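You operate a simulated robot arm through the tools that you are given. There is no shell and no other tool. Be economical: measure what you need, move in short steps, check, and stop when the job is done.

The job below is to be done with a simulated robot arm. You get a single attempt, and the scene is never put back.

JOB
Put the 0.38 dotted roll from the top of the long bench on the front table end and the 0.08 dotted roll on the top of the trolley. Take the brown block from the top of the shelf table and put it on top of the yellow tape roll there. Take the cardboard tube from the front table and put it on the yellow issue slip. Turn the right number dial to 8. Turn the left number dial to 5. Take the brown tape roll and put it on the green shelf of the coil rack. Take the cover from the top of the wooden table and put it on the top of the small table. Take the red tape roll from the top of the wooden table and leave it in the done tray. Put the blue bin on the top of the wooden table. Take the yellow plug from the green shelf of the coil rack and put it on the yellow shelf of the coil rack. Push the left test drawer shut. Any order will do. Set down upright: dotted roll, blue bin.

Only the result counts: the job must be done as asked and must still hold three seconds after the hand-in. Knocking over, shifting, dropping, spilling or breaking anything else fails it. Lids that push on must go on centred and level and be pressed home; caps that screw on are set level and turned clockwise until they are tight.

ROBOT AND FRAMES
A 7-joint arm with a fingered hand on a trunk, on a base that drives. Base frame: it is fixed to the floor where the robot stands at the start and does not move with it; the origin is under the middle of the robot, x ahead of it, y to its left, z up. Readings come in m, degrees, newtons and seconds.
With the tool pointing down near the work surface it reaches from about 0.1 to 0.66 m from the robot's upright axis, wherever it stands. Its first joint turns from -69.0 to 172.0 degrees. Places, roughly: blue bin (22x22x30 cm) [-3.4, 8.8, 0.8]; brown block (2x4x5 cm) [-1.7, -0.4, 0.8]; brown tape roll (10x10x3 cm) [0.9, 7.2, 0.8]; cardboard tube (5x5x15 cm) [-1.8, -1, 0.9]; cover (27x25x4 cm) [0.8, 8.6, 0.8]; done tray (23x19 cm) [0.78, 9.76, 0.8]; dotted roll [0.75, 0.25, 1]; front table end [-2, -1.9, 0.8]; green shelf of the coil rack [0.5, 4.4, 1.2]; issue slip [-2.25, -1.5, 0.75]; left number dial [0.5, 6.5, 0.9]; left test drawer [0.3, 3.3, 0.7]; red tape roll (5x5x3 cm) [0.6, 9, 0.8]; right number dial [0.5, 5.6, 0.9]; top of the small table [0.7, 7.4, 0.8]; top of the trolley [-0.3, -1.7, 0.7]; top of the wooden table [0.7, 9.1, 0.8]; yellow plug (4x4x4 cm) [0.4, 4.4, 1.2]; yellow shelf of the coil rack [0.5, 4.4, 0.4]; yellow tape roll (8x8x4 cm) [-1.1, -0.5, 0.8]. Payload 3.4 kg.
Tool frame: the origin (TCP) lies between the finger pads and is the grasp point; the fingertips stand 0.025 m ahead of it; z points along the fingers, y is the line along which they close. Largest opening 0.088 m; the body of the gripper starts 0.029 m behind the TCP. The gripper is a hand of 5 fingers: y runs from the thumb to the fingers, the wrist lies at [-0.013, -0.097, -0.162] in the tool frame, and closing takes about 1.5 s.
Orientation is that of the tool frame in the base frame, as a unit quaternion [x, y, z, w]. With the fingers straight down and the wrist toward the robot, the tool's x, y and z point along [0, 1, 0], [1, 0, 0] and [0, 0, -1] of the base frame.

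CONTROLS
- The arm moves only by the tool send_rows. Its argument "plan" is a list of rows, each a list of 7 numbers: the shift along the base's x, y, z in cm, then the turn, a rotation vector about the base's x, y, z in degrees, then the closure in counts, from 0 (fully open) to 255 (shut). In form: [[dx, dy, dz, ax, ay, az, fingers], ...]. A call has 1 to 8 rows; each row is the pose to reach, as a shift and turn from the pose commanded when the call began. A row lasts 0.2 s, in which the tool goes at most 0.05 m and 8.6 degrees; a call with a longer step from one row to the next is refused whole, and so is a gripper value outside its range. Where a pose cannot be reached the arm comes as near as it can. A force on the tool above 40 N (or 10 N above the force at the start of the call, whichever is more), or a blocked arm, ends the call early, and 0.2 s more pass. The fingers move at their own pace (about 0.153 m/s each) and stop on an object; they squeeze with about 23 N. The grip force told is the motor's: it shows also when the fingers shut on nothing. Time passes only in rows, and 0.2 s behind the last, so rows that repeat a pose let the fingers close. The reply holds the time, the measured pose of the TCP, the force on the tool along the base axes, the opening and the grip force, in the units named above and with some noise, with the torque about the TCP (base axes, N m) and any sound that the robot's microphone picked up.
- Cameras (640 x 400 px; columns grow to the right, rows downward): "scene" is now at [0.1223, 0.0308, 1.3342]; the picture's right is [0.38, -0.92, 0.00], its down [-0.69, -0.29, -0.66] and it looks along [0.61, 0.25, -0.75] (base axes); focal length 253 px, centre (320, 200). "wrist" rides on the gripper at [0.059, -0.079, -0.105] in the tool frame; the picture's right is [-0.73, 0.32, -0.61], its down [-0.62, -0.68, 0.38] and it looks along [-0.29, 0.66, 0.70] (tool axes); focal length 234 px, centre (320, 200). There is no depth. A picture from a camera that has moved, and an enlarged one, comes with that camera's place and axes in the base frame and with its lens.
- get_image(camera): a new picture of that camera. It takes no simulated time.
- slide_trunk(by): slides the trunk up (or, below 0, down) by that many m; the arm and the scene camera ride with it, the base frame stays. It gives what a move gives, with no picture.
- steer(legs): drives the robot by 1 to 6 legs, each [ahead, left, turn to the left] in m, m and degrees, along the robot's own axes; the way and the turn of a leg run together, so that a leg with both is an arc; at most 1.5 m and 180 degrees a leg. The arm and the cameras ride along, it lands a little off, and it stops where it bumps. It gives what a move gives.
- grasp_type(shape): the hand has 5 fingers and takes this shape, open, in about a second: jaw (thumb against the fingers, like two jaws); tri (thumb and two fingers); tip (a fingertip pinch); poke (one finger out to press); point (the index stretched); flat (the hand flat); cup (the hand cupped); fist (a fist). The gripper value then closes the fingers along that shape, each until it touches; the sizes above hold for jaw. It gives what a move gives, with no picture.
- aim_head(pan, tilt): turns the head with the scene camera to pan (to the left, within 86 degrees either way) and tilt (down, from -29 to 69), counted from straight ahead of the robot. It gives what a move gives.
- inspect(camera, box): a new picture of the part [left, top, right, bottom] of that camera's present view, enlarged. It takes no simulated time.
- close_job(): hands the job in; it is judged then, once.

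Go step by step. Nothing tells you exact positions but the pictures and the camera data: compare them with the known pose of the tool, close in by small moves and look again before you grip or let go. The budget is 535 turns and 326 pictures, counting those below and the enlarged ones. Unless the task says otherwise, let go and move clear before handing in.

The tools are called as name(argument=value, ...) on one line, values as JSON. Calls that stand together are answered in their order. send_rows: Moves the arm, as the interface text tells. Its arguments: {"type":"object","properties":{"plan":{"type":"array"}},"required":["plan"]} The other tools are called the same way: slide_trunk (by) slides the trunk up or down; grasp_type (shape) gives the hand a shape; steer (legs) drives the base; aim_head (pan, tilt) turns the head that bears the scene camera; get_image (camera) takes a picture; inspect (camera, box) takes an enlarged picture of a part of a camera's view; close_job () hands the job in.

At the start:

```text
clock: 0.0
tcp_pos: [0.2192, 0.1793, 1.0638]
orientation: [0.723, 0.69, 0.022, -0.022]
force: [0.0, 0.2, 0.0]
ft_torque: [-0.01, 0.0, 0.02]
grip_width: 0.0877
finger_force: 0.1
shape: jaw
trunk travel left (down, up): [-0.61, 0.33]
robot x, y, heading: [0.0009, 0.0007, -0.0]
head pan, tilt: [22.6, 48.6]
```

scene: 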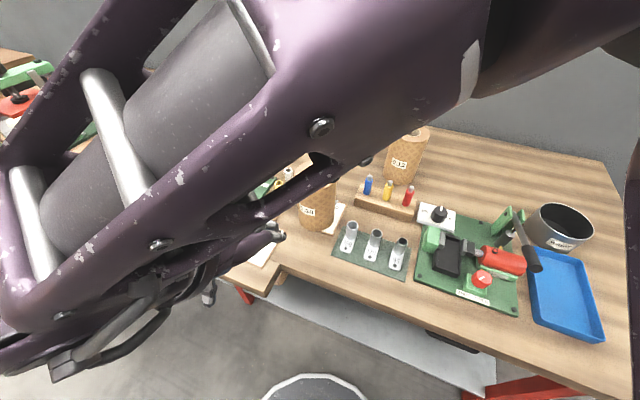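
wrist: 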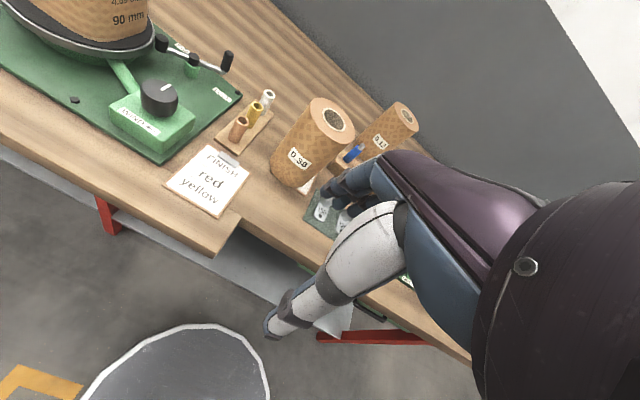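

The start view shows the long bench with dotted rolls labelled about 0.38 and 0.12, partly hidden by the arm. I'll look around with the head first.

aim_head(pan=-20, tilt=30)

get_image(camera="scene")

aim_head(pan=70, tilt=20)

get_image(camera="scene")

inspect(camera="wrist", box=[220, 80, 440, 220])

```text
clock: 1.1
tcp_pos: [0.2213, 0.1796, 1.0657]
orientation: [0.723, 0.69, 0.024, -0.026]
force: [0.0, -0.4, 0.1]
ft_torque: [0.01, -0.01, 0.0]
grip_width: 0.0877
finger_force: 0.2
shape: jaw
trunk travel left (down, up): [-0.61, 0.33]
robot x, y, heading: [0.0019, -0.0016, -0.2]
head pan, tilt: [-20.0, 30.0]
```

```text
323 pictures are left
camera scene: at [0.1351, -0.0302, 1.3619], right [-0.34, -0.94, 0.0], down [-0.47, 0.17, -0.87], along [0.81, -0.3, -0.5], focal length 253 px, centre (320, 200)
```

scene: 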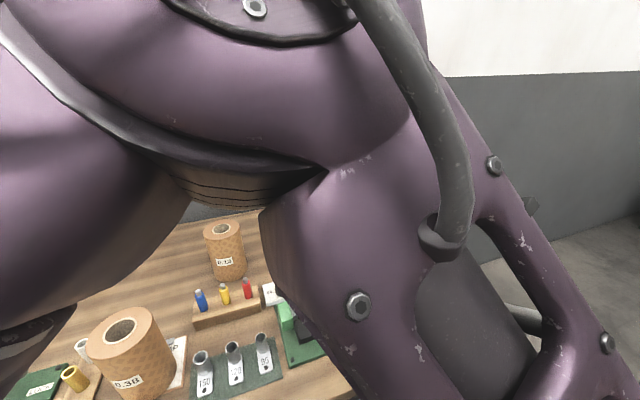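

```text
clock: 2.8
tcp_pos: [0.2201, 0.1797, 1.0659]
orientation: [0.724, 0.689, 0.024, -0.025]
force: [-0.1, 0.4, 0.6]
ft_torque: [0.0, -0.02, 0.02]
grip_width: 0.0876
finger_force: 0.1
shape: jaw
trunk travel left (down, up): [-0.61, 0.33]
robot x, y, heading: [0.0043, -0.002, -0.0]
head pan, tilt: [70.0, 20.0]
```

```text
322 pictures are left
camera scene: at [0.082, 0.0882, 1.378], right [0.94, -0.34, 0.0], down [-0.12, -0.32, -0.94], along [0.32, 0.88, -0.34], focal length 253 px, centre (320, 200)
```

scene: 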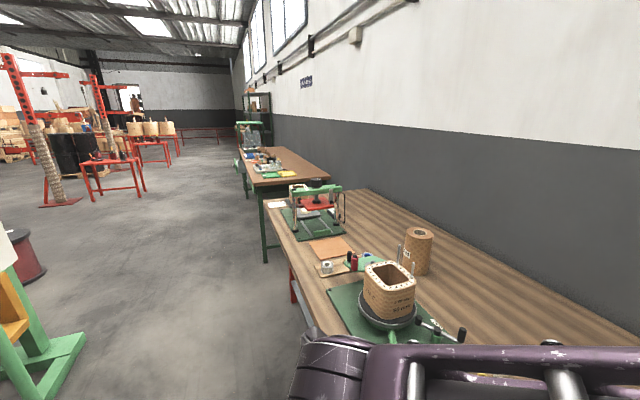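

```text
2.86 times, centred on (330, 150) of wrist
camera zoom: at [0.144, 0.2347, 1.1751], right [0.29, -0.78, 0.56], down [-0.71, -0.56, -0.42], along [0.64, -0.27, -0.72], focal length 669 px, centre (291, 343)
```

zoom: 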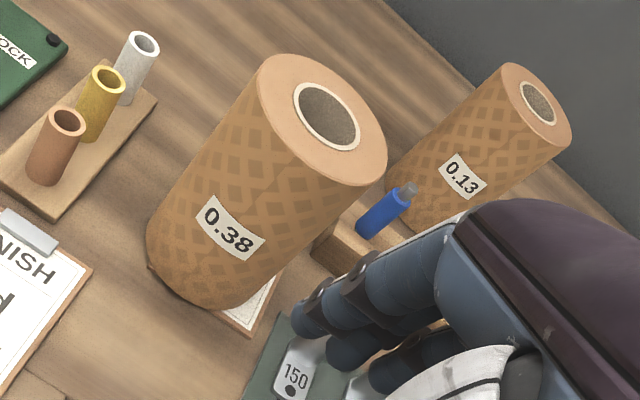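

The 0.38 roll stands near (0.48, 0.19) with its top at about z 0.97. I'll raise the trunk for a better look at its size and at the third roll further left.

slide_trunk(by=0.2)

aim_head(pan=45, tilt=40)

get_image(camera="scene")

get_image(camera="wrist")

inspect(camera="scene", box=[330, 60, 490, 160])

```text
clock: 4.9
tcp_pos: [0.2215, 0.1794, 1.2667]
orientation: [0.724, 0.689, 0.025, -0.025]
force: [-0.7, -0.1, -0.1]
ft_torque: [-0.01, -0.01, -0.03]
grip_width: 0.0876
finger_force: 0.1
shape: jaw
trunk travel left (down, up): [-0.81, 0.13]
robot x, y, heading: [-0.0057, 0.0002, -0.2]
head pan, tilt: [70.0, 20.0]
```

```text
clock: 5.8
tcp_pos: [0.2203, 0.1799, 1.2657]
orientation: [0.724, 0.689, 0.025, -0.025]
force: [0.2, 0.4, -0.8]
ft_torque: [-0.04, -0.01, 0.03]
grip_width: 0.0876
finger_force: 0.0
shape: jaw
trunk travel left (down, up): [-0.81, 0.13]
robot x, y, heading: [0.0003, -0.0029, -0.2]
head pan, tilt: [45.0, 40.0]
```

```text
320 pictures are left
camera scene: at [0.1101, 0.0609, 1.5466], right [0.71, -0.71, 0.0], down [-0.45, -0.45, -0.77], along [0.54, 0.54, -0.64], focal length 253 px, centre (320, 200)
```

scene: 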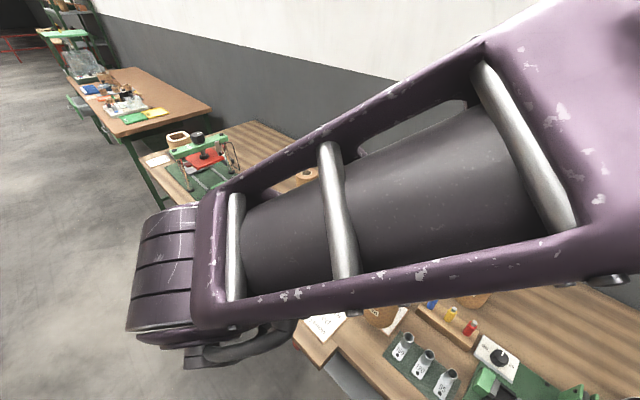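

```text
319 pictures are left
camera wrist: at [0.1438, 0.2348, 1.3751], right [0.29, -0.78, 0.56], down [-0.71, -0.56, -0.42], along [0.64, -0.27, -0.72], focal length 234 px, centre (320, 200)
```

wrist: 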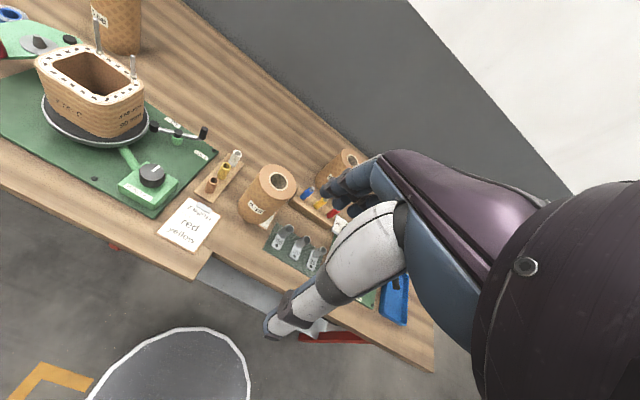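

```text
4.00 times, centred on (410, 110) of scene
camera zoom: at [0.1101, 0.0609, 1.5466], right [0.71, -0.71, 0.0], down [-0.45, -0.45, -0.77], along [0.54, 0.54, -0.64], focal length 1010 px, centre (-40, 560)
```

zoom: 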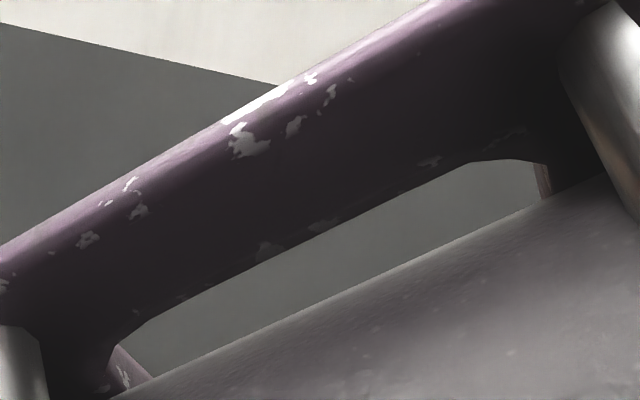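

inspect(camera="wrist", box=[60, 0, 160, 62])

inspect(camera="wrist", box=[200, 140, 360, 240])

```text
6.40 times, centred on (110, 31) of wrist
camera zoom: at [0.1438, 0.2348, 1.3751], right [0.29, -0.78, 0.56], down [-0.71, -0.56, -0.42], along [0.64, -0.27, -0.72], focal length 1499 px, centre (1664, 1282)
```

zoom: 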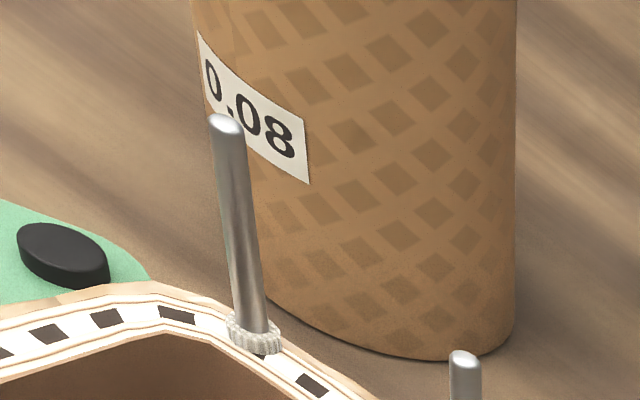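

```text
4.00 times, centred on (280, 190) of wrist
camera zoom: at [0.1438, 0.2348, 1.3751], right [0.29, -0.78, 0.56], down [-0.71, -0.56, -0.42], along [0.64, -0.27, -0.72], focal length 937 px, centre (480, 240)
```

zoom: 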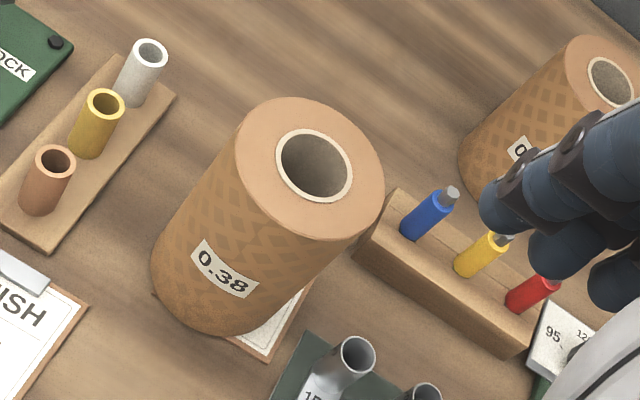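

The left roll reads 0.08, so that one goes to the trolley, and the 0.38 roll's axis is at about (0.475, 0.190). I'll bring the open hand over the 0.38 roll and level it.

send_rows(plan=[[4, 0, -3, -1, 0, 0.7, 0], [8, 0.2, -6, -2, 0, 1.4, 0], [12, 0.4, -9, -3, 0, 2, 0], [16, 0.6, -12, -4, 0, 2.8, 0], [20, 0.8, -15, -4, 0, 2.8, 0], [23, 1, -18, -4, 0, 2.8, 0], [25.5, 1.1, -20, -4, 0, 2.8, 0], [25.5, 1.1, -20, -4, 0, 2.8, 0]])

aim_head(pan=22, tilt=60)

get_image(camera="scene")

get_image(camera="wrist")

```text
clock: 7.6
tcp_pos: [0.4751, 0.1921, 1.0599]
orientation: [0.706, 0.709, -0.002, 0.003]
force: [-0.6, 0.2, -0.1]
ft_torque: [0.01, -0.01, -0.04]
grip_width: 0.0877
finger_force: 0.0
shape: jaw
trunk travel left (down, up): [-0.81, 0.13]
robot x, y, heading: [0.001, -0.0001, 0.1]
head pan, tilt: [45.0, 40.0]
```

```text
clock: 8.5
tcp_pos: [0.4759, 0.1921, 1.0621]
orientation: [0.706, 0.708, -0.003, 0.002]
force: [-0.8, 1.0, -0.1]
ft_torque: [0.01, 0.0, 0.01]
grip_width: 0.088
finger_force: 0.0
shape: jaw
trunk travel left (down, up): [-0.81, 0.13]
robot x, y, heading: [0.0014, -0.0022, -0.1]
head pan, tilt: [22.0, 60.0]
```

```text
315 pictures are left
camera scene: at [0.1121, 0.0258, 1.5199], right [0.38, -0.93, 0.0], down [-0.8, -0.33, -0.5], along [0.46, 0.19, -0.87], focal length 253 px, centre (320, 200)
```

scene: 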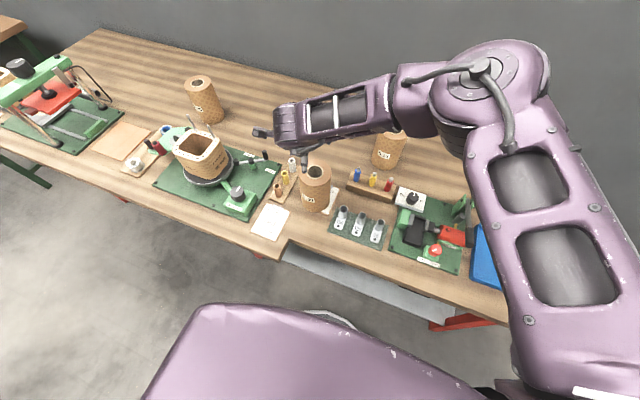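

```text
314 pictures are left
camera wrist: at [0.3967, 0.2511, 1.1659], right [0.33, -0.72, 0.61], down [-0.68, -0.63, -0.38], along [0.66, -0.29, -0.69], focal length 234 px, centre (320, 200)
```

wrist: 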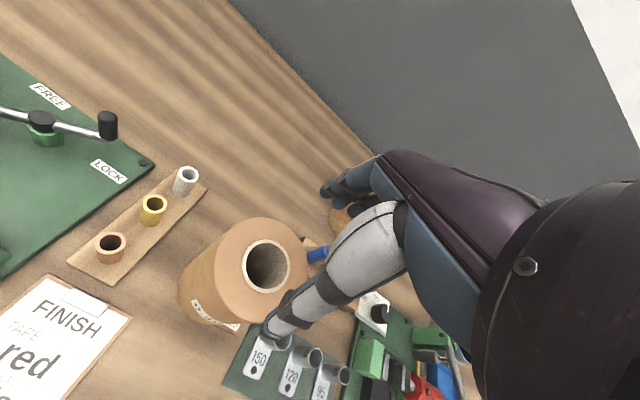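

inspect(camera="wrist", box=[170, 180, 362, 300])

inspect(camera="scene", box=[220, 100, 380, 200])

```text
3.33 times, centred on (266, 240) of wrist
camera zoom: at [0.3967, 0.2511, 1.1659], right [0.33, -0.72, 0.61], down [-0.68, -0.63, -0.38], along [0.66, -0.29, -0.69], focal length 781 px, centre (500, 67)
```

zoom: 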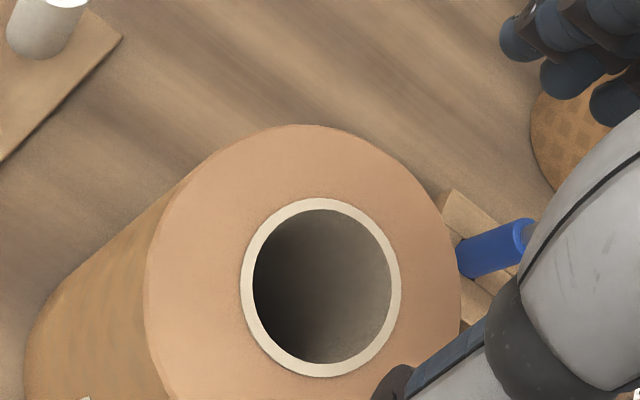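

```text
4.00 times, centred on (300, 150) of scene
camera zoom: at [0.1121, 0.0258, 1.5199], right [0.38, -0.93, 0.0], down [-0.8, -0.33, -0.5], along [0.46, 0.19, -0.87], focal length 1010 px, centre (400, 400)
```

zoom: 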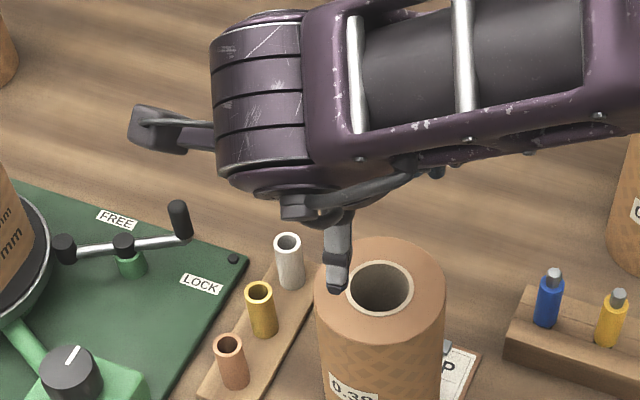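

The roll is about 86 mm wide, too tight for the jaw, so I'll grip its wall with the thumb in the hole. I'll shift over the far wall, half close the hand and check before I lower it.

send_rows(plan=[[1.5, -0.2, -1.5, 0, 0, 0, 80], [3.2, -0.4, -4, 0, 0, 0, 80], [3.2, -0.4, -5.5, 0, 0, 0, 80], [3.2, -0.4, -5.5, 0, 0, 0, 80]])

inspect(camera="wrist", box=[170, 180, 410, 330])

inspect(camera="scene", box=[240, 120, 400, 220])

```text
clock: 9.5
tcp_pos: [0.5075, 0.1896, 1.006]
orientation: [0.705, 0.709, -0.002, 0.002]
force: [-0.3, 0.5, 0.3]
ft_torque: [0.0, -0.02, -0.02]
grip_width: 0.0607
finger_force: 0.0
shape: jaw
trunk travel left (down, up): [-0.81, 0.13]
robot x, y, heading: [-0.0015, 0.0013, -0.0]
head pan, tilt: [22.0, 60.0]
```

```text
2.67 times, centred on (290, 255) of wrist
camera zoom: at [0.4276, 0.2467, 1.1112], right [0.33, -0.72, 0.61], down [-0.68, -0.63, -0.38], along [0.66, -0.29, -0.69], focal length 624 px, centre (400, 53)
```

zoom: 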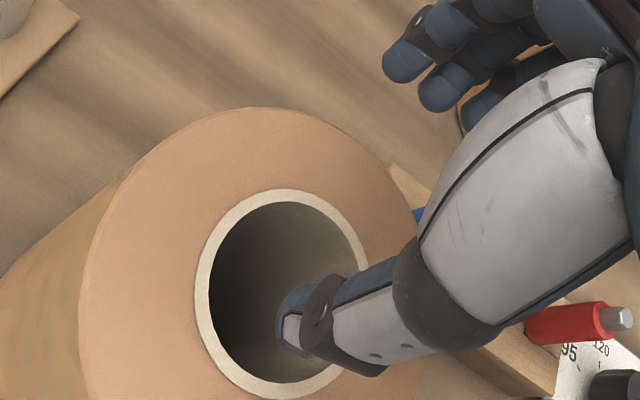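

```text
4.00 times, centred on (320, 170) of scene
camera zoom: at [0.1121, 0.0256, 1.5198], right [0.37, -0.93, 0.0], down [-0.8, -0.32, -0.5], along [0.46, 0.19, -0.87], focal length 1010 px, centre (320, 320)
```

zoom: 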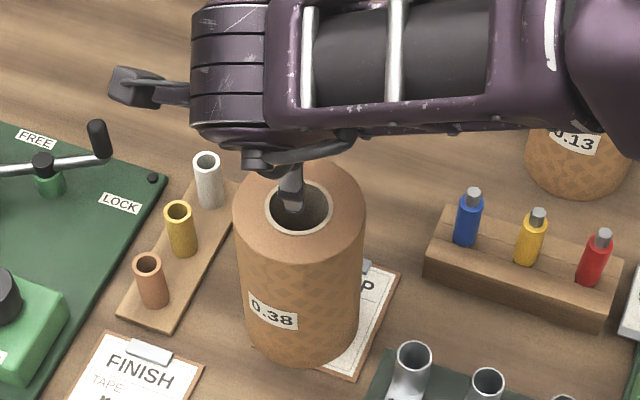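

send_rows(plan=[[0, -0.2, -1.5, 0, 0, 0, 80], [0, -0.2, -3, 0, 0, 0, 80], [0, -0.2, -4.5, 0, 0, 0, 80], [0, -0.2, -5.2, 0, 0, 0, 80]])

inspect(camera="wrist", box=[170, 180, 410, 330])

```text
clock: 10.0
tcp_pos: [0.5123, 0.187, 0.9976]
orientation: [0.706, 0.708, 0.006, 0.005]
force: [-0.4, -0.8, 15.2]
ft_torque: [0.01, 0.75, 0.04]
grip_width: 0.0619
finger_force: 0.1
shape: jaw
trunk travel left (down, up): [-0.81, 0.13]
robot x, y, heading: [0.0016, 0.0009, 0.1]
head pan, tilt: [22.0, 60.0]
stopped in row 2: the force on the tool passed its limit (the readings are from after the stop); the commanded pose is now the measured one
```

```text
2.67 times, centred on (290, 255) of wrist
camera zoom: at [0.4299, 0.2453, 1.1024], right [0.31, -0.73, 0.61], down [-0.68, -0.62, -0.4], along [0.67, -0.29, -0.69], focal length 624 px, centre (400, 53)
```

zoom: 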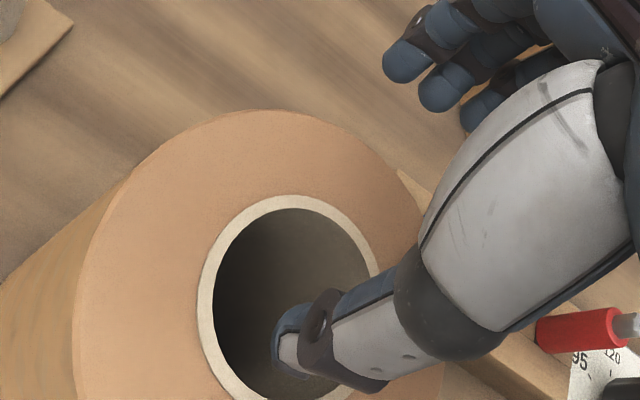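

The thumb touched the near rim, so I'll lift, shift about 1 cm further out and go down again.

send_rows(plan=[[0, 0, 1, 0, 0, 0, 80], [0.7, 0, 1, -0.5, 0.5, 0, 80], [0.7, 0, -1, -0.5, 0.5, 0, 80], [0.7, 0, -2.5, -0.5, 0.5, 0, 80], [0.7, 0, -4, -0.5, 0.5, 0, 80], [0.7, 0, -4.6, -0.5, 0.5, 0, 80]])

inspect(camera="wrist", box=[170, 180, 410, 330])

```text
clock: 10.8
tcp_pos: [0.5236, 0.1875, 0.999]
orientation: [0.707, 0.707, 0.008, 0.008]
force: [-1.3, -0.3, 14.1]
ft_torque: [0.01, 0.69, 0.05]
grip_width: 0.0627
finger_force: 0.1
shape: jaw
trunk travel left (down, up): [-0.81, 0.13]
robot x, y, heading: [0.0003, 0.0015, -0.0]
head pan, tilt: [22.0, 60.0]
stopped in row 4: the force on the tool passed its limit (the readings are from after the stop); the commanded pose is now the measured one
```

```text
2.67 times, centred on (290, 255) of wrist
camera zoom: at [0.4412, 0.2458, 1.1021], right [0.31, -0.73, 0.61], down [-0.67, -0.62, -0.4], along [0.67, -0.29, -0.68], focal length 624 px, centre (400, 53)
```

zoom: 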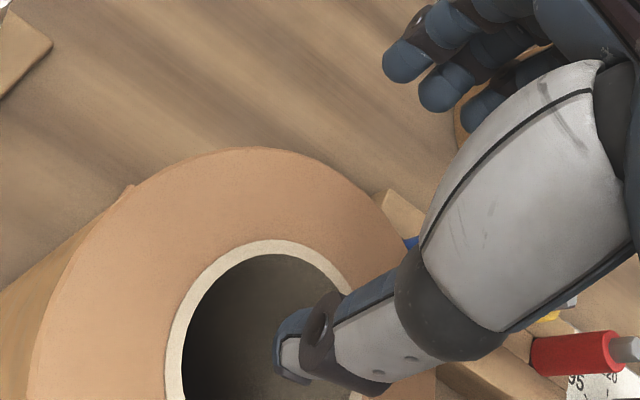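

Both touches were at roll-top height, so the hole seems to be solid. The roll must be held round the outside; I'll lift and see how wide the cup shape opens.

send_rows(plan=[[-1, 0, 2, 0, 0, 0, 0], [-2.5, 0, 4, -0.5, 0.8, 0, 0], [-4.7, 0, 6, -0.5, 0.8, 0, 0], [-4.7, 0, 6, -0.5, 0.8, 0, 0]])

grasp_type(shape="cup")

get_image(camera="wrist")

inspect(camera="scene", box=[240, 100, 400, 200])

```text
clock: 11.8
tcp_pos: [0.4771, 0.1845, 1.0574]
orientation: [0.707, 0.707, -0.003, 0.005]
force: [0.2, -0.1, 0.9]
ft_torque: [-0.04, -0.06, -0.02]
grip_width: 0.088
finger_force: 0.0
shape: jaw
trunk travel left (down, up): [-0.81, 0.13]
robot x, y, heading: [0.0021, 0.0034, 0.2]
head pan, tilt: [22.0, 60.0]
```

```text
clock: 12.7
tcp_pos: [0.477, 0.1841, 1.0574]
orientation: [0.707, 0.707, -0.002, 0.004]
force: [-0.4, 0.2, 0.3]
ft_torque: [0.03, 0.07, -0.01]
grip_width: 0.06
finger_force: 0.0
shape: cup
trunk travel left (down, up): [-0.81, 0.13]
robot x, y, heading: [-0.0022, -0.0001, 0.4]
head pan, tilt: [22.0, 60.0]
```

```text
307 pictures are left
camera wrist: at [0.397, 0.2451, 1.1608], right [0.32, -0.72, 0.62], down [-0.68, -0.63, -0.38], along [0.66, -0.3, -0.69], focal length 234 px, centre (320, 200)
```

wrist: 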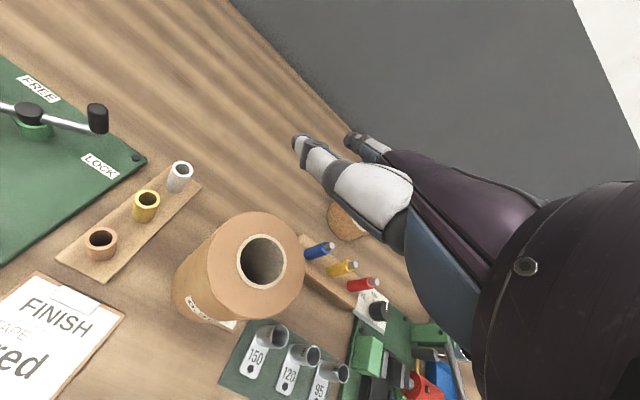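

```text
4.00 times, centred on (320, 150) of scene
camera zoom: at [0.1121, 0.0258, 1.5198], right [0.37, -0.93, 0.0], down [-0.8, -0.32, -0.5], along [0.46, 0.19, -0.87], focal length 1010 px, centre (320, 400)
```

zoom: 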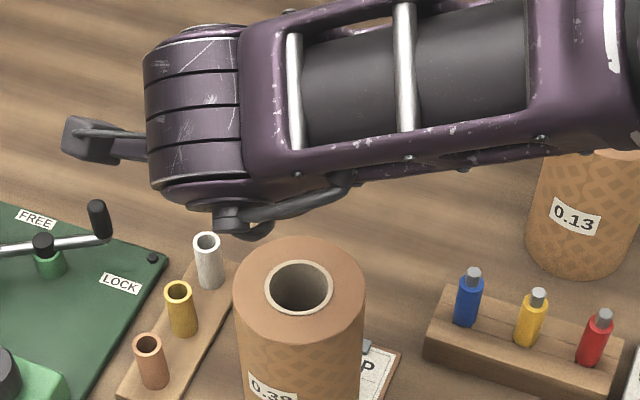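

grasp_type(shape="tri")

grasp_type(shape="tip")

grasp_type(shape="flat")

grasp_type(shape="jaw")

inspect(camera="wrist", box=[160, 170, 416, 330])

```text
clock: 13.6
tcp_pos: [0.4769, 0.1856, 1.0575]
orientation: [0.707, 0.707, -0.003, 0.004]
force: [0.5, 0.7, -0.4]
ft_torque: [0.02, -0.02, -0.04]
grip_width: 0.0879
finger_force: 0.1
shape: tri
trunk travel left (down, up): [-0.81, 0.13]
robot x, y, heading: [0.0004, 0.0023, 0.1]
head pan, tilt: [22.0, 60.0]
```

```text
clock: 14.5
tcp_pos: [0.4765, 0.1862, 1.0575]
orientation: [0.708, 0.706, -0.003, 0.005]
force: [0.6, -0.2, -0.8]
ft_torque: [-0.03, 0.01, 0.01]
grip_width: 0.0877
finger_force: 0.1
shape: tip
trunk travel left (down, up): [-0.81, 0.13]
robot x, y, heading: [0.0004, -0.0, 0.0]
head pan, tilt: [22.0, 60.0]
```

```text
clock: 15.4
tcp_pos: [0.4764, 0.1853, 1.057]
orientation: [0.708, 0.706, -0.003, 0.005]
force: [-0.4, -0.5, 0.1]
ft_torque: [0.0, 0.01, -0.01]
grip_width: 0.0805
finger_force: 0.1
shape: flat
trunk travel left (down, up): [-0.81, 0.13]
robot x, y, heading: [-0.0012, -0.0027, 0.1]
head pan, tilt: [22.0, 60.0]
```

```text
clock: 16.3
tcp_pos: [0.4766, 0.1846, 1.0572]
orientation: [0.707, 0.707, -0.001, 0.005]
force: [-0.6, 0.8, 1.0]
ft_torque: [-0.02, 0.0, 0.01]
grip_width: 0.0877
finger_force: 0.1
shape: jaw
trunk travel left (down, up): [-0.81, 0.13]
robot x, y, heading: [-0.001, 0.0005, 0.0]
head pan, tilt: [22.0, 60.0]
```

```text
2.50 times, centred on (288, 250) of wrist
camera zoom: at [0.397, 0.2451, 1.1608], right [0.32, -0.72, 0.62], down [-0.68, -0.63, -0.38], along [0.66, -0.3, -0.69], focal length 585 px, centre (400, 75)
```

zoom: 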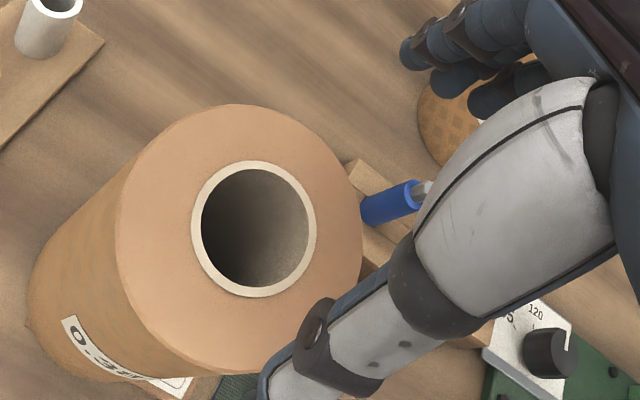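

inspect(camera="scene", box=[292, 155, 340, 185])

```text
13.33 times, centred on (316, 170) of scene
camera zoom: at [0.1122, 0.0258, 1.5198], right [0.37, -0.93, 0.0], down [-0.8, -0.32, -0.5], along [0.46, 0.19, -0.87], focal length 3368 px, centre (373, 600)
```

zoom: 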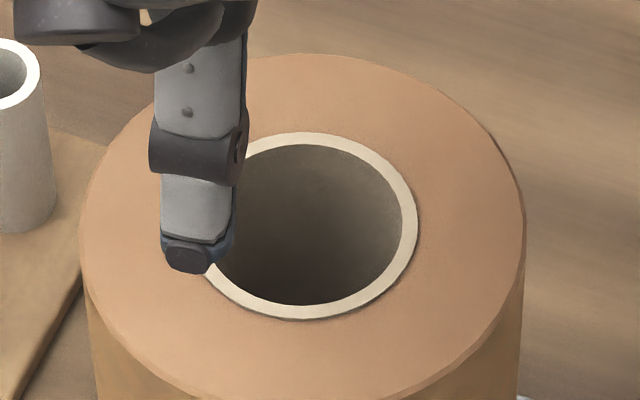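

I measure the roll at about 87–89 mm, very close to the jaw's opening. I'll lower the fully open jaw centred over it and read the contact.

send_rows(plan=[[-0.1, 0.4, -2, 0, 0, 0, 0], [-0.1, 0.4, -4, 0, 0, 0, 0], [-0.1, 0.4, -5.5, 0, 0, 0, 0], [-0.1, 0.4, -6.5, 0, 0, 0, 0], [-0.1, 0.4, -7.5, 0, 0, 0, 0], [-0.1, 0.4, -8.5, 0, 0, 0, 0], [-0.1, 0.4, -9.5, 0, 0, 0, 0]])

inspect(camera="wrist", box=[170, 170, 426, 330])

inspect(camera="scene", box=[272, 140, 352, 190])

```text
clock: 17.9
tcp_pos: [0.476, 0.1897, 0.9665]
orientation: [0.709, 0.705, 0.003, 0.008]
force: [5.9, -0.6, 31.9]
ft_torque: [0.07, -0.72, 0.02]
grip_width: 0.0881
finger_force: 0.0
shape: jaw
trunk travel left (down, up): [-0.81, 0.13]
robot x, y, heading: [0.0021, 0.0002, -0.1]
head pan, tilt: [22.0, 60.0]
```

```text
2.50 times, centred on (298, 250) of wrist
camera zoom: at [0.3942, 0.2497, 1.0693], right [0.31, -0.72, 0.62], down [-0.68, -0.62, -0.39], along [0.67, -0.3, -0.68], focal length 585 px, centre (375, 75)
```

zoom: 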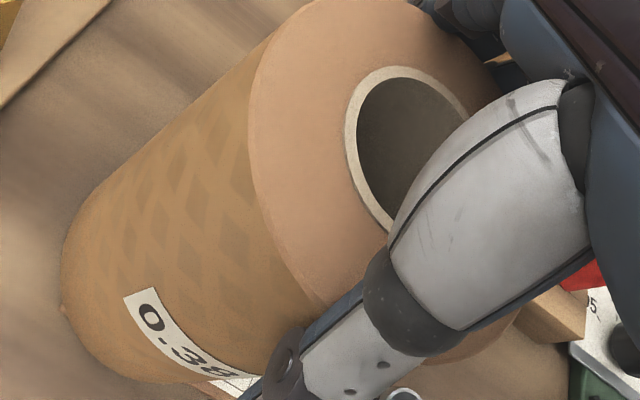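

```text
8.00 times, centred on (312, 165) of scene
camera zoom: at [0.1076, 0.0233, 1.5207], right [0.37, -0.93, 0.0], down [-0.8, -0.32, -0.5], along [0.47, 0.19, -0.86], focal length 2021 px, centre (384, 480)
```

zoom: 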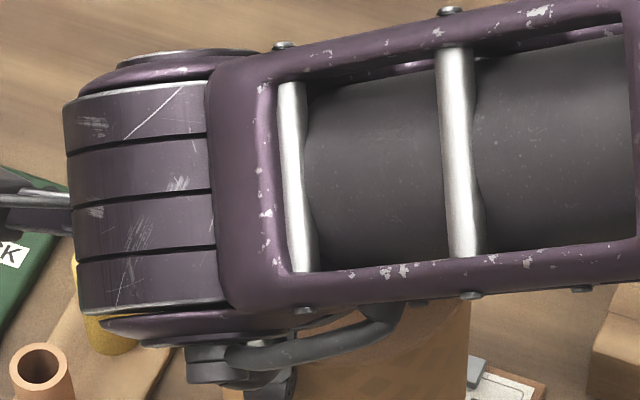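

The jaw is around the roll with the fingertips about 3 cm below its top. Closing now.

send_rows(plan=[[0, 0, 0.2, 0, 0, 0, 255], [0, 0, 0.2, 0, 0, 0, 255], [0, 0, 0.2, 0, 0, 0, 255], [0, 0, 0.2, 0, 0, 0, 255], [0, 0, 0.2, 0, 0, 0, 255], [0, 0, 0.2, 0, 0, 0, 255], [0, 0, 0.2, 0, 0, 0, 255], [0, 0, 0.2, 0, 0, 0, 255]])

get_image(camera="wrist")

```text
clock: 19.7
tcp_pos: [0.4741, 0.1899, 0.9664]
orientation: [0.708, 0.706, 0.0, 0.006]
force: [4.4, -2.0, 31.8]
ft_torque: [0.06, -0.8, 0.02]
grip_width: 0.0745
finger_force: 23.1
shape: jaw
trunk travel left (down, up): [-0.81, 0.13]
robot x, y, heading: [-0.0018, 0.0013, 0.0]
head pan, tilt: [22.0, 60.0]
```

```text
301 pictures are left
camera wrist: at [0.3938, 0.2498, 1.0698], right [0.32, -0.72, 0.62], down [-0.68, -0.63, -0.38], along [0.66, -0.3, -0.69], focal length 234 px, centre (320, 200)
```

wrist: 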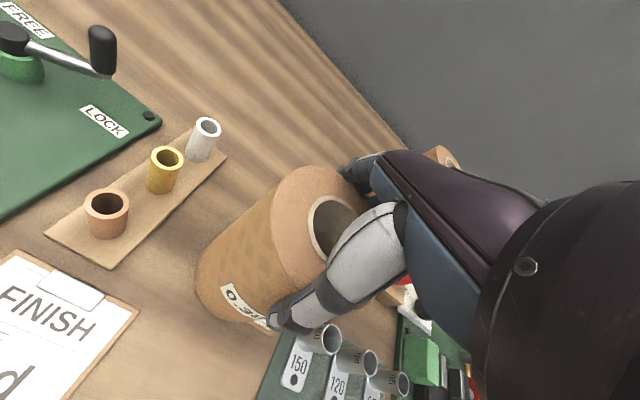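

Gripped. I'll lift a little and check that it holds.

send_rows(plan=[[0, 0, 1, 0, 0, 0, 255], [0, 0, 2, 0, 0, 0, 255], [0, 0, 4, 0, 0, 0, 255], [0, 0, 6, 0, 0, 0, 255], [0, 0, 8, 0, 0, 0, 255]])

get_image(camera="wrist")

get_image(camera="scene")

```text
clock: 20.9
tcp_pos: [0.4776, 0.1901, 1.045]
orientation: [0.708, 0.706, -0.003, 0.004]
force: [-0.2, -0.2, -7.6]
ft_torque: [0.04, 0.0, -0.03]
grip_width: 0.0747
finger_force: 23.1
shape: jaw
trunk travel left (down, up): [-0.81, 0.13]
robot x, y, heading: [-0.0013, -0.0002, 0.0]
head pan, tilt: [22.0, 60.0]
```

```text
300 pictures are left
camera wrist: at [0.3973, 0.2497, 1.1482], right [0.32, -0.72, 0.62], down [-0.68, -0.63, -0.38], along [0.66, -0.3, -0.69], focal length 234 px, centre (320, 200)
```

wrist: 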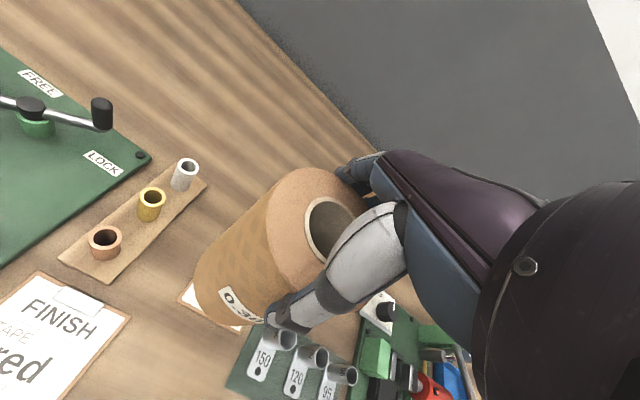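

```text
299 pictures are left
camera scene: at [0.1127, 0.0257, 1.5197], right [0.37, -0.93, 0.0], down [-0.8, -0.32, -0.5], along [0.46, 0.19, -0.87], focal length 253 px, centre (320, 200)
```

scene: 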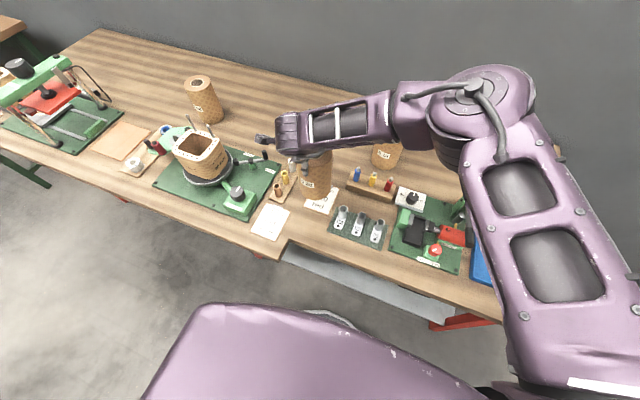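

The 0.38 roll (about 0.76 kg) holds well. I'll raise and pull it in, back off a little and turn to see the area behind.

send_rows(plan=[[0, 0, 4, 0, 0, 0, 255], [0, 0, 8, 0, 0, 0, 255], [-4, 0, 10, 0, 0, 0, 255], [-8, 0, 10, 0, 0, 0, 255], [-12, 0, 10, 0, 0, 0, 255], [-15, 0, 10, 0, 0, 0, 255], [-15, 0, 10, 0, 0, 0, 255]])

steer(legs=[[-0.2, 0, 0], [0, 0, -90]])

aim_head(pan=-45, tilt=20)

get_image(camera="scene")

aim_head(pan=40, tilt=20)

get_image(camera="scene")

```text
clock: 22.5
tcp_pos: [0.3276, 0.1898, 1.1436]
orientation: [0.709, 0.705, -0.002, 0.005]
force: [0.3, -1.1, -6.3]
ft_torque: [0.04, 0.03, 0.0]
grip_width: 0.0744
finger_force: 22.9
shape: jaw
trunk travel left (down, up): [-0.81, 0.13]
robot x, y, heading: [-0.0015, 0.0005, 0.0]
head pan, tilt: [22.0, 60.0]
```

```text
clock: 27.9
tcp_pos: [-0.0142, -0.3264, 1.1448]
orientation: [1.0, 0.0, -0.005, 0.002]
force: [0.6, 0.1, -6.3]
ft_torque: [0.01, -0.02, -0.01]
grip_width: 0.0746
finger_force: 22.9
shape: jaw
trunk travel left (down, up): [-0.81, 0.13]
robot x, y, heading: [-0.1996, 0.0003, -90.0]
head pan, tilt: [22.0, 60.0]
```

```text
clock: 29.3
tcp_pos: [-0.0144, -0.3259, 1.1453]
orientation: [1.0, 0.0, -0.005, 0.001]
force: [-0.6, -0.2, -6.7]
ft_torque: [0.03, -0.02, -0.01]
grip_width: 0.0744
finger_force: 23.3
shape: jaw
trunk travel left (down, up): [-0.81, 0.13]
robot x, y, heading: [-0.2051, 0.0013, -89.7]
head pan, tilt: [-45.0, 20.0]
```

```text
298 pictures are left
camera scene: at [-0.269, -0.116, 1.5779], right [-0.71, 0.7, 0.0], down [0.24, 0.24, -0.94], along [-0.66, -0.67, -0.34], focal length 253 px, centre (320, 200)
```

scene: 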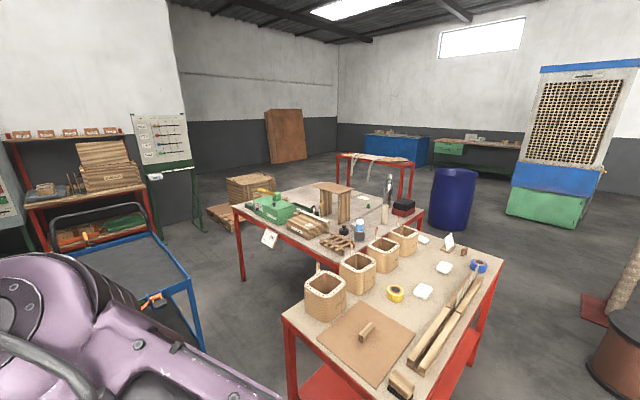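

```text
clock: 30.9
tcp_pos: [-0.0139, -0.3269, 1.1451]
orientation: [1.0, 0.0, -0.005, 0.002]
force: [0.2, 0.0, -6.6]
ft_torque: [0.03, -0.02, 0.04]
grip_width: 0.0744
finger_force: 22.8
shape: jaw
trunk travel left (down, up): [-0.81, 0.13]
robot x, y, heading: [-0.2048, 0.002, -89.8]
head pan, tilt: [40.0, 20.0]
```

```text
297 pictures are left
camera scene: at [-0.1434, -0.1212, 1.5779], right [-0.77, -0.64, 0.0], down [-0.22, 0.26, -0.94], along [0.6, -0.72, -0.34], focal length 253 px, centre (320, 200)
```

scene: 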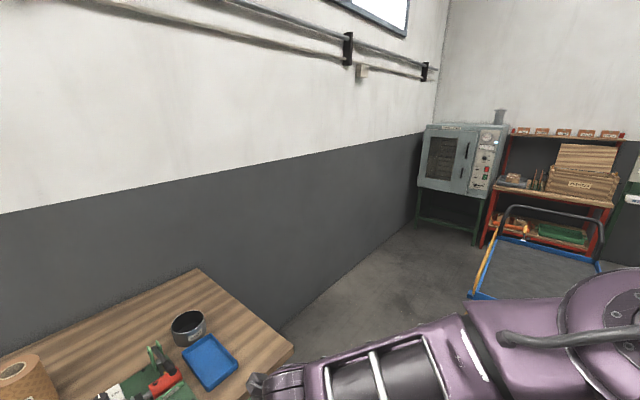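

The trolley, shelf table and front table are all in view. I need to know the way west before choosing a route, so I'll turn to face it.

steer(legs=[[0, 0, -90]])

aim_head(pan=0, tilt=20)

get_image(camera="scene")

aim_head(pan=-50, tilt=20)

get_image(camera="scene")

```text
clock: 35.1
tcp_pos: [-0.5283, -0.1936, 1.1443]
orientation: [0.71, -0.705, -0.004, -0.002]
force: [0.5, 0.1, -5.9]
ft_torque: [-0.04, -0.04, -0.04]
grip_width: 0.0747
finger_force: 22.5
shape: jaw
trunk travel left (down, up): [-0.81, 0.13]
robot x, y, heading: [-0.2026, -0.0017, -179.4]
head pan, tilt: [40.0, 20.0]
```

```text
clock: 36.2
tcp_pos: [-0.5292, -0.1927, 1.1454]
orientation: [0.71, -0.705, -0.005, -0.002]
force: [-0.1, 0.2, -6.6]
ft_torque: [0.02, 0.0, 0.01]
grip_width: 0.0748
finger_force: 22.5
shape: jaw
trunk travel left (down, up): [-0.81, 0.13]
robot x, y, heading: [-0.2046, 0.002, -179.5]
head pan, tilt: [0.0, 20.0]
```

```text
296 pictures are left
camera scene: at [-0.3479, -0.0011, 1.5779], right [-0.01, 1.0, 0.0], down [0.34, 0.0, -0.94], along [-0.94, -0.01, -0.34], focal length 253 px, centre (320, 200)
```

scene: 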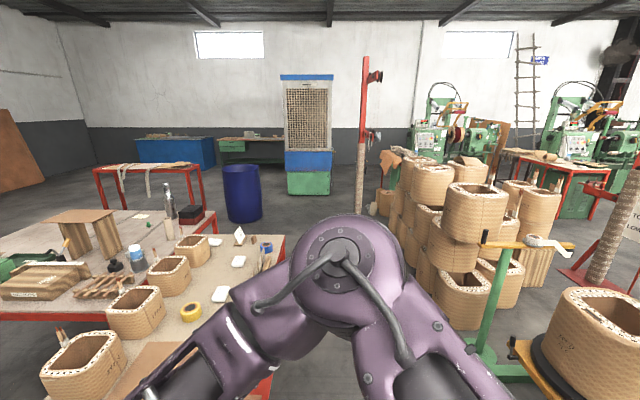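

```text
clock: 37.4
tcp_pos: [-0.5292, -0.193, 1.1457]
orientation: [0.71, -0.705, -0.005, -0.003]
force: [0.4, 0.1, -6.5]
ft_torque: [0.01, 0.01, -0.01]
grip_width: 0.0747
finger_force: 22.7
shape: jaw
trunk travel left (down, up): [-0.81, 0.13]
robot x, y, heading: [-0.2024, -0.0012, -179.5]
head pan, tilt: [-50.0, 20.0]
```

```text
295 pictures are left
camera scene: at [-0.3154, 0.0706, 1.5779], right [0.76, 0.65, 0.0], down [0.22, -0.26, -0.94], along [-0.61, 0.71, -0.34], focal length 253 px, centre (320, 200)
```

scene: 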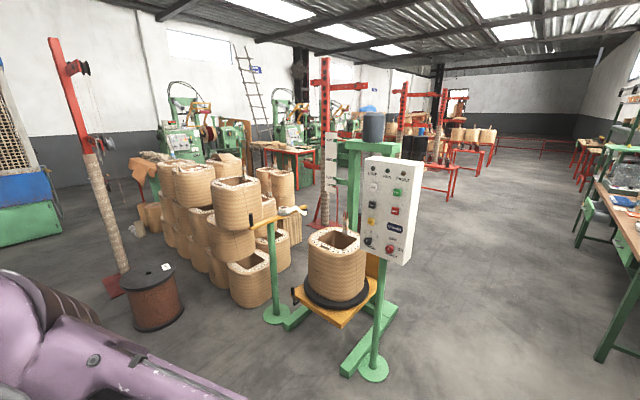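

aim_head(pan=20, tilt=25)

inspect(camera="scene", box=[80, 120, 400, 320])

```text
clock: 38.8
tcp_pos: [-0.5291, -0.1924, 1.1435]
orientation: [0.71, -0.705, -0.005, -0.003]
force: [-0.8, 0.7, -6.0]
ft_torque: [-0.05, -0.02, 0.0]
grip_width: 0.0744
finger_force: 23.1
shape: jaw
trunk travel left (down, up): [-0.81, 0.13]
robot x, y, heading: [-0.2023, -0.0025, -179.5]
head pan, tilt: [20.0, 25.0]
```

```text
2.00 times, centred on (240, 220) of scene
camera zoom: at [-0.3411, -0.0323, 1.5698], right [-0.35, 0.94, 0.0], down [0.4, 0.15, -0.91], along [-0.85, -0.32, -0.42], focal length 505 px, centre (480, 160)
```

zoom: 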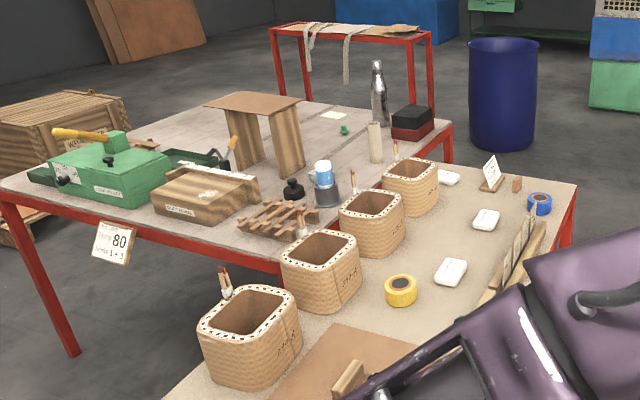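

aim_head(pan=-60, tilt=69)

get_image(camera="scene")

```text
clock: 40.3
tcp_pos: [-0.5292, -0.1936, 1.1444]
orientation: [0.709, -0.705, -0.005, -0.002]
force: [0.1, 0.2, -6.4]
ft_torque: [-0.02, 0.01, 0.02]
grip_width: 0.0747
finger_force: 22.6
shape: jaw
trunk travel left (down, up): [-0.81, 0.13]
robot x, y, heading: [-0.2086, 0.0003, -179.4]
head pan, tilt: [-60.0, 68.8]
```

```text
293 pictures are left
camera scene: at [-0.2832, 0.0481, 1.5104], right [0.86, 0.51, 0.0], down [0.47, -0.8, -0.36], along [-0.18, 0.31, -0.93], focal length 253 px, centre (320, 200)
```

scene: 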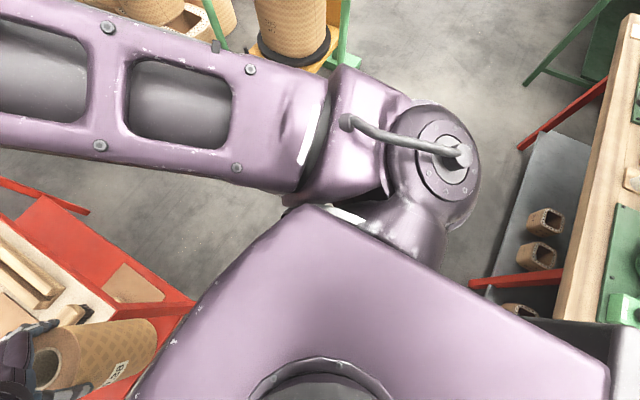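

I can now place the tube, slip, block and tape roll, and the tidiest route to the front table end is around the east side of the trolley and along the south lane. Driving there in stages.

steer(legs=[[0, 0, 90], [0.97, 0.15, 0], [0, 0.5, 0], [0.8, 0, 0]])

aim_head(pan=-50, tilt=25)

get_image(camera="scene")

aim_head(pan=-5, tilt=25)

get_image(camera="scene")

```text
clock: 55.6
tcp_pos: [0.6499, -2.0768, 1.145]
orientation: [1.0, -0.002, -0.005, 0.001]
force: [0.3, 0.1, -6.0]
ft_torque: [-0.01, -0.02, -0.02]
grip_width: 0.0743
finger_force: 22.8
shape: jaw
trunk travel left (down, up): [-0.81, 0.13]
robot x, y, heading: [0.4605, -1.7525, -90.3]
head pan, tilt: [-60.0, 68.8]
```

```text
clock: 56.7
tcp_pos: [0.6487, -2.0776, 1.1438]
orientation: [1.0, -0.003, -0.006, 0.003]
force: [0.0, -0.3, -5.7]
ft_torque: [0.01, -0.04, -0.02]
grip_width: 0.0744
finger_force: 22.6
shape: jaw
trunk travel left (down, up): [-0.81, 0.13]
robot x, y, heading: [0.4562, -1.7494, -90.0]
head pan, tilt: [-50.0, 25.0]
```

```text
292 pictures are left
camera scene: at [0.39, -1.8586, 1.5698], right [-0.64, 0.77, 0.0], down [0.33, 0.27, -0.91], along [-0.7, -0.58, -0.42], focal length 253 px, centre (320, 200)
```

scene: 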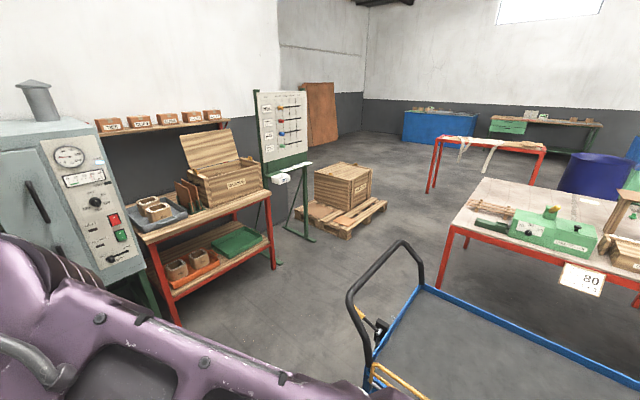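

```text
clock: 57.9
tcp_pos: [0.6483, -2.0769, 1.1441]
orientation: [1.0, -0.003, -0.004, 0.002]
force: [-0.3, -0.2, -6.7]
ft_torque: [0.03, 0.03, 0.03]
grip_width: 0.0746
finger_force: 23.0
shape: jaw
trunk travel left (down, up): [-0.81, 0.13]
robot x, y, heading: [0.4637, -1.7507, -90.2]
head pan, tilt: [-5.0, 25.0]
```

```text
291 pictures are left
camera scene: at [0.4523, -1.8915, 1.5698], right [-1.0, 0.09, 0.0], down [0.04, 0.42, -0.91], along [-0.08, -0.9, -0.42], focal length 253 px, centre (320, 200)
```

scene: 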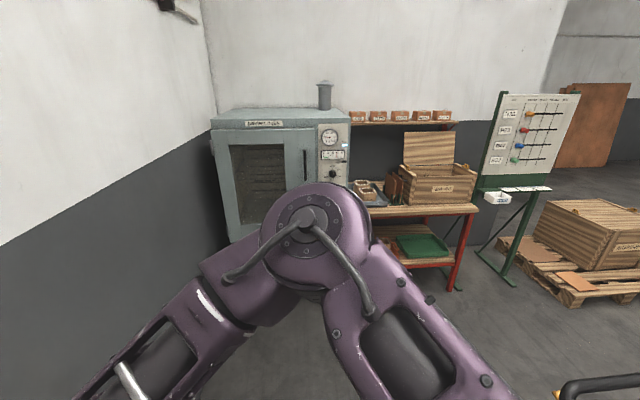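

steer(legs=[[0.87, 0, 0], [0, 0, -90], [1.3, 0, 0], [1.12, 0, 0], [0, 0, -90]])

aim_head(pan=15, tilt=45)

get_image(camera="scene")

get_image(camera="wrist")

```text
clock: 81.3
tcp_pos: [-2.1202, -2.2604, 1.1439]
orientation: [-0.002, 1.0, 0.002, 0.005]
force: [-0.6, -0.2, -6.5]
ft_torque: [-0.02, -0.01, 0.01]
grip_width: 0.0743
finger_force: 23.0
shape: jaw
trunk travel left (down, up): [-0.81, 0.13]
robot x, y, heading: [-1.9295, -2.5821, 90.2]
head pan, tilt: [-5.0, 25.0]
```

```text
clock: 82.1
tcp_pos: [-2.1191, -2.2593, 1.1451]
orientation: [-0.002, 1.0, 0.002, 0.005]
force: [-0.5, 0.2, -6.4]
ft_torque: [0.01, 0.03, -0.01]
grip_width: 0.0743
finger_force: 22.7
shape: jaw
trunk travel left (down, up): [-0.81, 0.13]
robot x, y, heading: [-1.9293, -2.5822, 90.4]
head pan, tilt: [15.0, 45.0]
```

```text
290 pictures are left
camera scene: at [-1.9502, -2.4549, 1.5393], right [0.96, 0.26, 0.0], down [0.19, -0.68, -0.71], along [-0.19, 0.68, -0.71], focal length 253 px, centre (320, 200)
```

scene: 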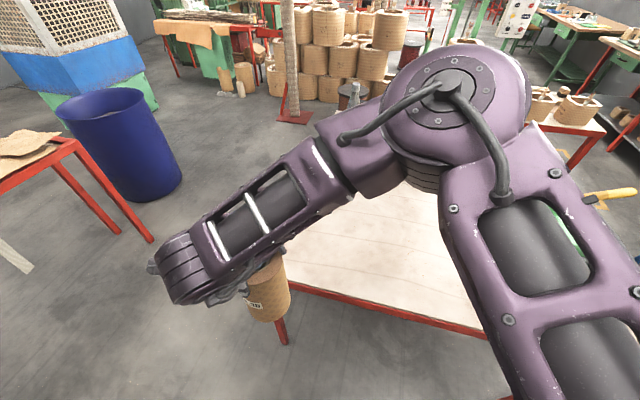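

```text
289 pictures are left
camera wrist: at [-2.1802, -2.3387, 1.2484], right [0.72, 0.32, 0.62], down [0.63, -0.68, -0.38], along [0.3, 0.66, -0.69], focal length 234 px, centre (320, 200)
```

wrist: 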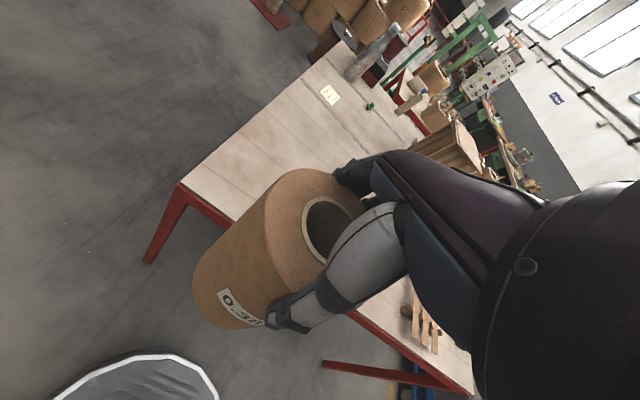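

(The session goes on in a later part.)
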